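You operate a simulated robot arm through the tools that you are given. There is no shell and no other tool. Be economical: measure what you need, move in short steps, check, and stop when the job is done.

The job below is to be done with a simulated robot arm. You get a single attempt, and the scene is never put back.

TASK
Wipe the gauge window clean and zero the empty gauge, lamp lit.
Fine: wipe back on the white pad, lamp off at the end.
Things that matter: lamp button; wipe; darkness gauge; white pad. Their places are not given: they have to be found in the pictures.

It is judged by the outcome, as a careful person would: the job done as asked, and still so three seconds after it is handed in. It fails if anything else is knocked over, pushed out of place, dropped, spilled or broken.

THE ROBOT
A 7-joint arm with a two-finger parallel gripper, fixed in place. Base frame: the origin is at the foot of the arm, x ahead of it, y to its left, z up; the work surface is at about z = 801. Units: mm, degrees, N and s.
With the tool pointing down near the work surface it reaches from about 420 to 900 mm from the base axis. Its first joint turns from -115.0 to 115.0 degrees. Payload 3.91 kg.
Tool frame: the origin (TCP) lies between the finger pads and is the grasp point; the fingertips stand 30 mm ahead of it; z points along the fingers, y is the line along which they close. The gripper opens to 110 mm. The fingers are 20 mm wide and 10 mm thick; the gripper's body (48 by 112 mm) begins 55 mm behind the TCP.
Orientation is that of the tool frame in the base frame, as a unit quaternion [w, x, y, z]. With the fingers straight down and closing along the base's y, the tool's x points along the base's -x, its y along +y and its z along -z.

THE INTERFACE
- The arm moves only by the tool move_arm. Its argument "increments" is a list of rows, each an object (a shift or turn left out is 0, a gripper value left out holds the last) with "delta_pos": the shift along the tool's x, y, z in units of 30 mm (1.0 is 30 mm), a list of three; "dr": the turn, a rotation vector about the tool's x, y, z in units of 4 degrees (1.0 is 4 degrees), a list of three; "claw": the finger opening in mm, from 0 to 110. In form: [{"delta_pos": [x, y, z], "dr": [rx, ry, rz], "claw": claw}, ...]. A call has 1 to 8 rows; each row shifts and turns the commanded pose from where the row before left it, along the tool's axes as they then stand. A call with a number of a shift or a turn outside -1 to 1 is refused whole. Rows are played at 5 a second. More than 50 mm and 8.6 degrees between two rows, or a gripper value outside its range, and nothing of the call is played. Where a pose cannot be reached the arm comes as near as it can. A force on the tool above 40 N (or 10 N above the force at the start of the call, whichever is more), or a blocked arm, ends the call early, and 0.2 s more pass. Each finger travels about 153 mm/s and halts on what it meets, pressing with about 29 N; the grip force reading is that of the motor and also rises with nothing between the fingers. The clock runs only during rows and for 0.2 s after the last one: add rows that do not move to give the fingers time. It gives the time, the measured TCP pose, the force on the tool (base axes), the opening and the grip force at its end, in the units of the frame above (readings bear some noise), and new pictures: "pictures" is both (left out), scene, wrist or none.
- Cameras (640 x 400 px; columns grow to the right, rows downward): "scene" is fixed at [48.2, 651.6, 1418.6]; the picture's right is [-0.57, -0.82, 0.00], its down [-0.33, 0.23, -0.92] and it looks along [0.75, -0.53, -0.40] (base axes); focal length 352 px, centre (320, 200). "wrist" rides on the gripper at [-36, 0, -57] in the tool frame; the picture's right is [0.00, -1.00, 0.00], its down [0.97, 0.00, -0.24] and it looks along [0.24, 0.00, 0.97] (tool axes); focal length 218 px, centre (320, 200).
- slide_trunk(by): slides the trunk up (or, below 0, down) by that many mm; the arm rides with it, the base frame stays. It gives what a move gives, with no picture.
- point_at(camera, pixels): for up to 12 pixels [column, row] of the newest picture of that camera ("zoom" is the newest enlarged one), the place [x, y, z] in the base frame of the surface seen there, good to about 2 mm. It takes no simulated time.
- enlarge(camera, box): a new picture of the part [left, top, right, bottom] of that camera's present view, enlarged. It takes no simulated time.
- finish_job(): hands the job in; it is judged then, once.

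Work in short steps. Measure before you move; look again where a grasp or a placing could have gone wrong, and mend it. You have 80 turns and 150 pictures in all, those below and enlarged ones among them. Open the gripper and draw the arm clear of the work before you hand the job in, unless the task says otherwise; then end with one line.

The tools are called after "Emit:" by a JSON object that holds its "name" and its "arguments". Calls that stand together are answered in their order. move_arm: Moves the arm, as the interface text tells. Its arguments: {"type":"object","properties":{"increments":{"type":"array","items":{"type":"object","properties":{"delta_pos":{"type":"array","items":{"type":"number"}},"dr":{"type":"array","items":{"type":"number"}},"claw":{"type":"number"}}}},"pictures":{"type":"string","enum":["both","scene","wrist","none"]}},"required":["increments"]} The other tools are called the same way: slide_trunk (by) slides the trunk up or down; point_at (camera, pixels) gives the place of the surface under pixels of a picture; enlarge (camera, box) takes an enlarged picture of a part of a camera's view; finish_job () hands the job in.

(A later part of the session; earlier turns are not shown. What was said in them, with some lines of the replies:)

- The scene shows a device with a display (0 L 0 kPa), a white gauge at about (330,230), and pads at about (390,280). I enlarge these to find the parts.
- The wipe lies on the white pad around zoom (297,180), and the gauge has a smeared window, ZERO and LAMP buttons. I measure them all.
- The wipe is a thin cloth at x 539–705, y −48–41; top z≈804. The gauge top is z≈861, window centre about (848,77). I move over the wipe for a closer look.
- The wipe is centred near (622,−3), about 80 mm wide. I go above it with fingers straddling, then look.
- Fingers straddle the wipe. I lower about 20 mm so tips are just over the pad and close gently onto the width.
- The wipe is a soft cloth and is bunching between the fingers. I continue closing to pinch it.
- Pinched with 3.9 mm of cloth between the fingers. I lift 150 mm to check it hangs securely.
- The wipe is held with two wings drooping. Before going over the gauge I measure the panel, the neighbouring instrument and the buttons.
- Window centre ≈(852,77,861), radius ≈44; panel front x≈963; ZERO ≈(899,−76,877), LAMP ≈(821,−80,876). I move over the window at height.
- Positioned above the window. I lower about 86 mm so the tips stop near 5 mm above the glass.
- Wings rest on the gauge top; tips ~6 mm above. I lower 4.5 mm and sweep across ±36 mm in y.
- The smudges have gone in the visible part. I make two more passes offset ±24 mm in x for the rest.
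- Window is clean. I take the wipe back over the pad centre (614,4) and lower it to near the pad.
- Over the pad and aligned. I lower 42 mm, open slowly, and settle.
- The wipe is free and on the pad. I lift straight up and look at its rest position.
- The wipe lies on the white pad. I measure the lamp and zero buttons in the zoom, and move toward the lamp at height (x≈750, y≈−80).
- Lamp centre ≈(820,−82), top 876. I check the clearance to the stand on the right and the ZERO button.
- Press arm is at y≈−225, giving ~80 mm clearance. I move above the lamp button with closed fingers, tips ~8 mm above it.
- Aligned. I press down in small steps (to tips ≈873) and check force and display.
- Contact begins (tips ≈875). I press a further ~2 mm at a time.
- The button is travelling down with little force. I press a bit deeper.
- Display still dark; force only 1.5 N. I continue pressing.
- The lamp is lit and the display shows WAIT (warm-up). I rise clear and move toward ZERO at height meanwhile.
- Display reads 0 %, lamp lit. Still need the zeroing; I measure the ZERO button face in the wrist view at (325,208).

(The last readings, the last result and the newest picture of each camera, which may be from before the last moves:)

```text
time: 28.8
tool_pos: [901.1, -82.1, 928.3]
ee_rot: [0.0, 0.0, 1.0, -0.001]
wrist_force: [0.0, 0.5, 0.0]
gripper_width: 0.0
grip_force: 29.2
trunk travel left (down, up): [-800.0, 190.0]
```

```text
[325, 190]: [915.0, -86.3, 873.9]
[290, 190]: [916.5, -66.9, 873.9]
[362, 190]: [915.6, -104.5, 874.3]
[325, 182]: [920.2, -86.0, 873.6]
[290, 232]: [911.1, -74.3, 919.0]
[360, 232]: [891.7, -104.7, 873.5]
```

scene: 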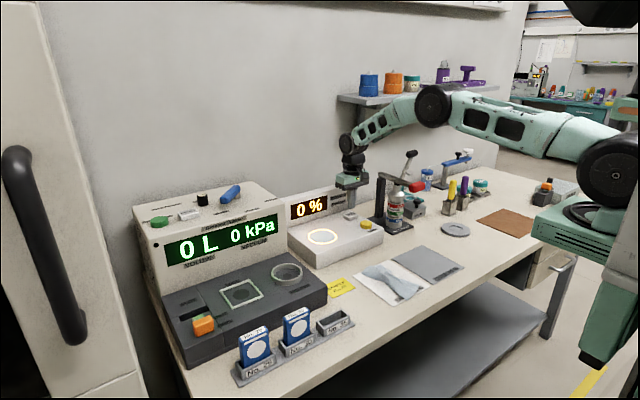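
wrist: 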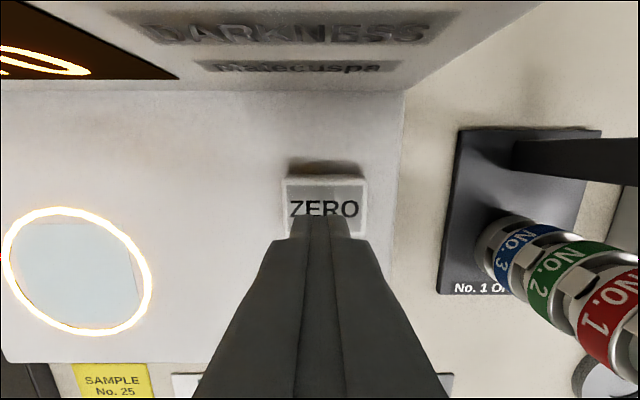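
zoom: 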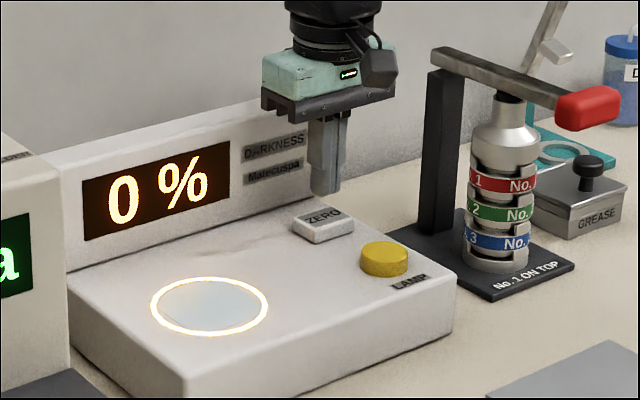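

Button spans x≈890–920, y≈−67 to −105. I press ZERO: down ~30 mm in decreasing steps.

Emit:
{"name": "move_arm", "arguments": {"increments": [{"delta_pos": [-0.1, -0.08, 0.4]}, {"delta_pos": [0, 0, 0.3]}, {"delta_pos": [0, 0, 0.1]}, {"delta_pos": [0, 0, 0.1]}, {"delta_pos": [0, 0, 0.08]}, {"delta_pos": [0, 0, 0]}]}}

Emit:
{"name": "enlarge", "arguments": {"camera": "scene", "box": [280, 160, 420, 260]}}

```text
time: 30.2
tool_pos: [903.8, -83.9, 900.7]
ee_rot: [0.001, 0.0, 1.0, 0.0]
wrist_force: [-0.2, -0.6, 2.1]
gripper_width: 0.0
grip_force: 28.6
trunk travel left (down, up): [-800.0, 190.0]
```

scene: 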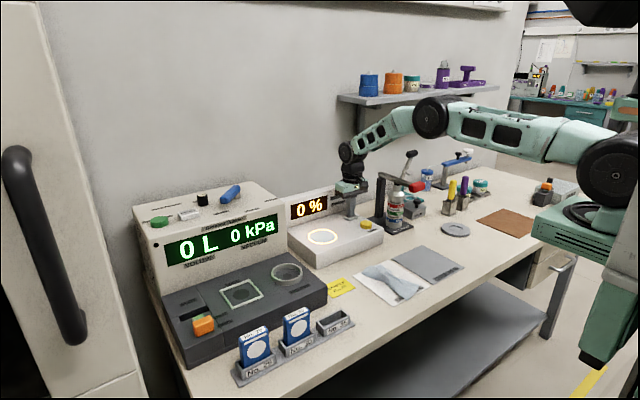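
wrist: 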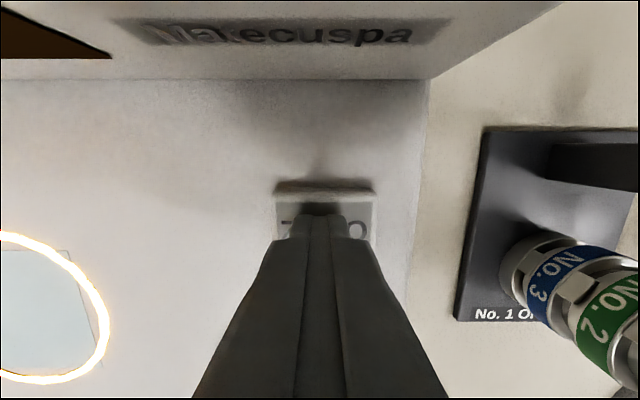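

```text
4.00 times, centred on (350, 210) of scene
```

zoom: 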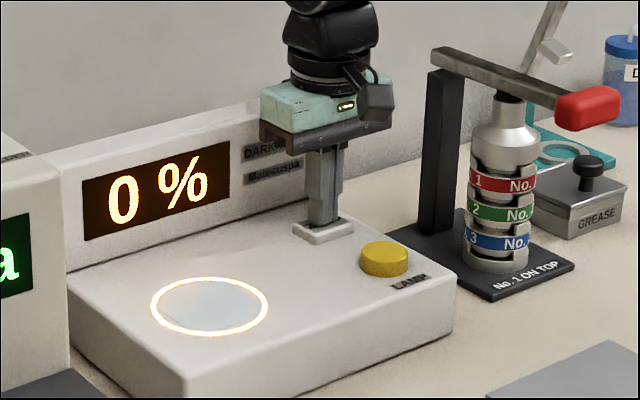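

ZERO is partly down (tip ≈871). I press ~6 mm deeper to be sure, as LAMP fired near tip 866.

Emit:
{"name": "move_arm", "arguments": {"increments": [{"delta_pos": [0, 0, 0.08]}, {"delta_pos": [0, 0, 0.08]}, {"delta_pos": [0, 0, 0.04]}, {"delta_pos": [0, 0, 0]}, {"delta_pos": [0, 0, 0]}], "pictures": "none"}}

Emit:
{"name": "enlarge", "arguments": {"camera": "scene", "box": [280, 160, 420, 260]}}

```text
time: 31.4
tool_pos: [904.2, -82.9, 894.7]
ee_rot: [0.0, -0.001, 1.0, 0.0]
wrist_force: [1.1, 1.6, 2.9]
gripper_width: 0.1
grip_force: 28.8
trunk travel left (down, up): [-800.0, 190.0]
```

```text
4.00 times, centred on (350, 210) of scene
```

zoom: 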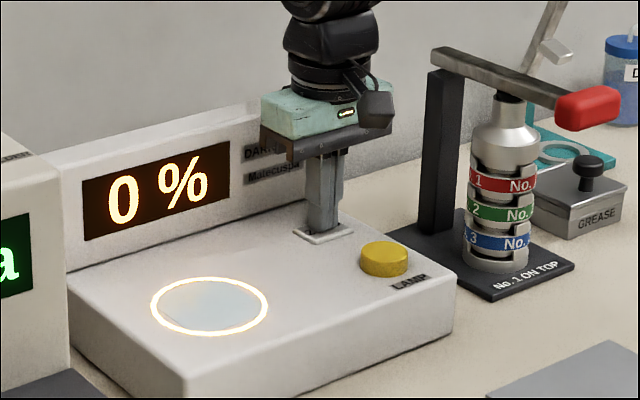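

No visible acknowledgement; force 2.9 N still on the spring. I press to the hard stop to be sure.

Emit:
{"name": "move_arm", "arguments": {"increments": [{"delta_pos": [0, 0, 0.08]}, {"delta_pos": [0, 0, 0.05]}, {"delta_pos": [0, 0, 0]}, {"delta_pos": [0, 0, 0]}], "pictures": "none"}}

Emit:
{"name": "enlarge", "arguments": {"camera": "scene", "box": [280, 160, 420, 260]}}

```text
time: 32.4
tool_pos: [904.1, -82.9, 892.1]
ee_rot: [0.001, 0.0, 1.0, 0.0]
wrist_force: [-2.2, 1.5, 9.2]
gripper_width: 0.2
grip_force: 29.0
trunk travel left (down, up): [-800.0, 190.0]
```

```text
4.00 times, centred on (350, 210) of scene
```

zoom: 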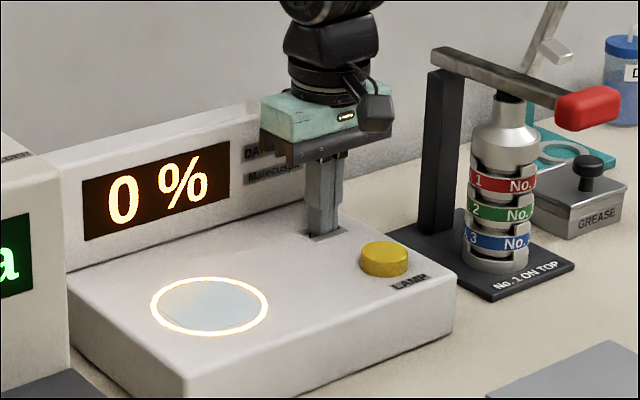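

Bottomed at 9 N; reading 0 % with lamp lit. I release, rise, return over LAMP and check the display.

Emit:
{"name": "move_arm", "arguments": {"increments": [{"delta_pos": [0, 0, -0.5]}, {"delta_pos": [0, 0, -0.5]}, {"delta_pos": [0, 0, -0.1]}, {"delta_pos": [0.92, 0.03, 0]}, {"delta_pos": [0.92, 0, 0]}, {"delta_pos": [0.92, 0, 0]}, {"delta_pos": [0, 0, 0]}]}}

Emit:
{"name": "enlarge", "arguments": {"camera": "scene", "box": [280, 160, 420, 260]}}

```text
time: 34.0
tool_pos: [822.5, -82.4, 924.4]
ee_rot: [0.0, 0.001, 1.0, 0.0]
wrist_force: [0.0, -0.2, -0.4]
gripper_width: 0.0
grip_force: 29.3
trunk travel left (down, up): [-800.0, 190.0]
```

scene: 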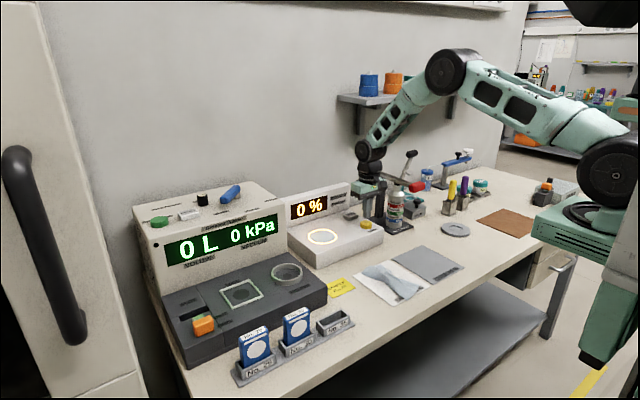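
wrist: 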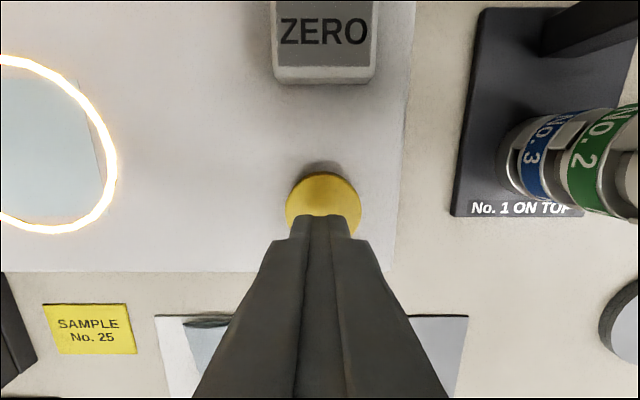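

```text
4.00 times, centred on (350, 210) of scene
```

zoom: 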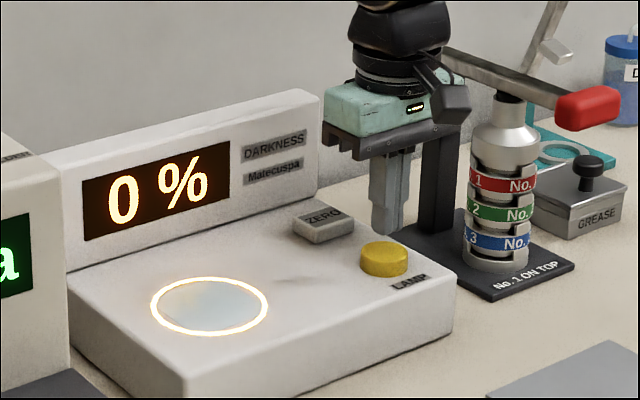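

Zeroed at 0 %, lamp lit. I press LAMP again to the same depth (~29 mm down), then release and rise.

Emit:
{"name": "move_arm", "arguments": {"increments": [{"delta_pos": [0, 0, 0.4]}, {"delta_pos": [0, 0, 0.3]}, {"delta_pos": [0, 0, 0.16]}, {"delta_pos": [0, 0, 0.12]}, {"delta_pos": [0, 0, 0.03]}, {"delta_pos": [0, 0, 0]}], "pictures": "none"}}

Emit:
{"name": "enlarge", "arguments": {"camera": "scene", "box": [280, 160, 420, 260]}}

```text
time: 35.4
tool_pos: [821.9, -84.4, 893.9]
ee_rot: [0.0, 0.0, 1.0, 0.0]
wrist_force: [-0.5, -1.4, 2.9]
gripper_width: 0.1
grip_force: 28.5
trunk travel left (down, up): [-800.0, 190.0]
```

```text
4.00 times, centred on (350, 210) of scene
```

zoom: 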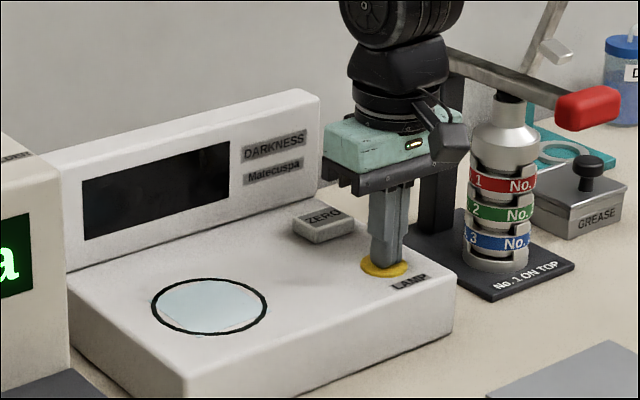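

The lamp is off. I rise straight up, draw back, and open the gripper.

Emit:
{"name": "move_arm", "arguments": {"increments": [{"delta_pos": [0, 0, -0.6]}, {"delta_pos": [0, 0, -0.9]}, {"delta_pos": [0, 0, -0.9]}, {"delta_pos": [0, 0, -0.9]}, {"delta_pos": [0, 0, -0.9]}, {"delta_pos": [0.9, 0.4, -0.6]}, {"delta_pos": [0.9, 0.4, -0.6]}, {"delta_pos": [0.9, 0.4, -0.6]}], "pictures": "none"}}

Emit:
{"name": "move_arm", "arguments": {"increments": [{"delta_pos": [0.9, 0.4, -0.4]}, {"delta_pos": [0.9, 0.4, 0]}, {"delta_pos": [0.9, 0.4, 0]}, {"delta_pos": [0.9, 0.4, 0]}, {"delta_pos": [0.9, 0.4, 0], "claw": 100}, {"claw": 100}, {"claw": 100}, {"claw": 100}]}}

Emit:
{"name": "enlarge", "arguments": {"camera": "scene", "box": [260, 160, 480, 310]}}

```text
time: 37.2
tool_pos: [740.1, -44.4, 1073.5]
ee_rot: [0.0, 0.0, 1.0, 0.0]
wrist_force: [0.0, 0.6, -0.3]
gripper_width: 0.1
grip_force: 28.9
trunk travel left (down, up): [-800.0, 190.0]
```

```text
time: 39.0
tool_pos: [609.3, 14.2, 1086.2]
ee_rot: [0.0, 0.0, 1.0, 0.0]
wrist_force: [0.4, -0.5, -0.1]
gripper_width: 100.2
grip_force: 0.1
trunk travel left (down, up): [-800.0, 190.0]
```

scene: 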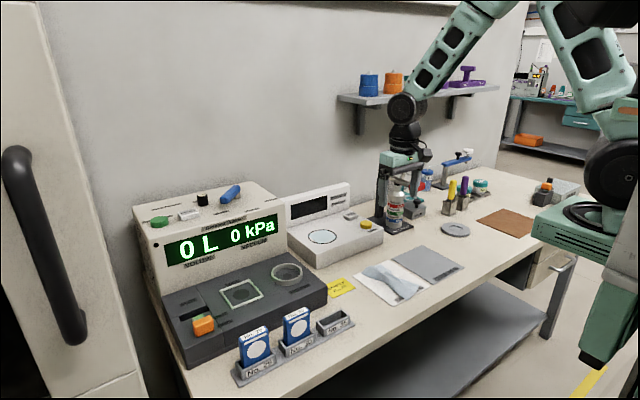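
wrist: 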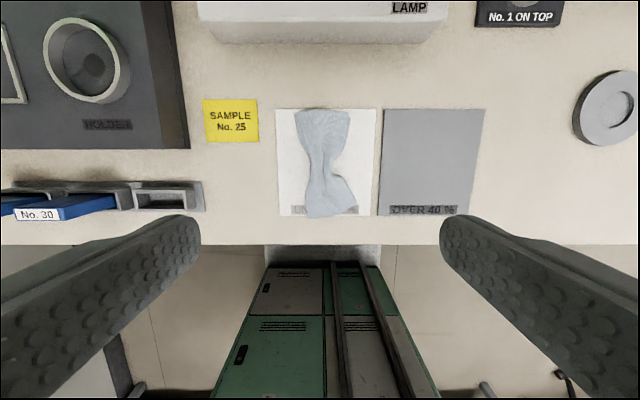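

```text
2.67 times, centred on (370, 235) of scene
```

zoom: 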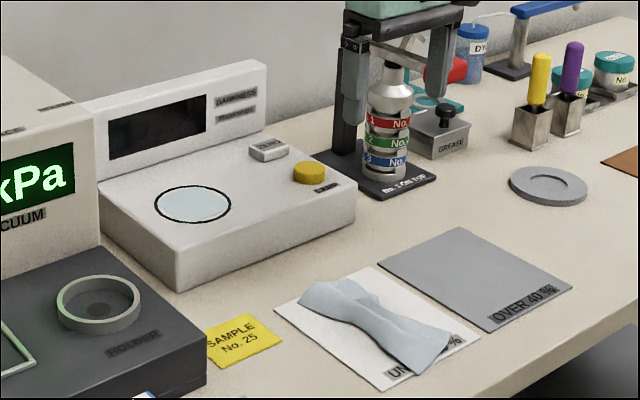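

Window is clean, lamp off, wipe on the white pad, everything else undisturbed; gripper open and clear. Handing in.

Emit:
{"name": "finish_job", "arguments": {}}

```text
The job is handed in.
```

The gauge window is wiped clean, and I pressed ZERO fully down with the window empty and the lamp lit. The display read 0 % both before and after, with no separate confirmation. The lamp is now off, the wipe is back on the white pad, and nothing else looks disturbed.
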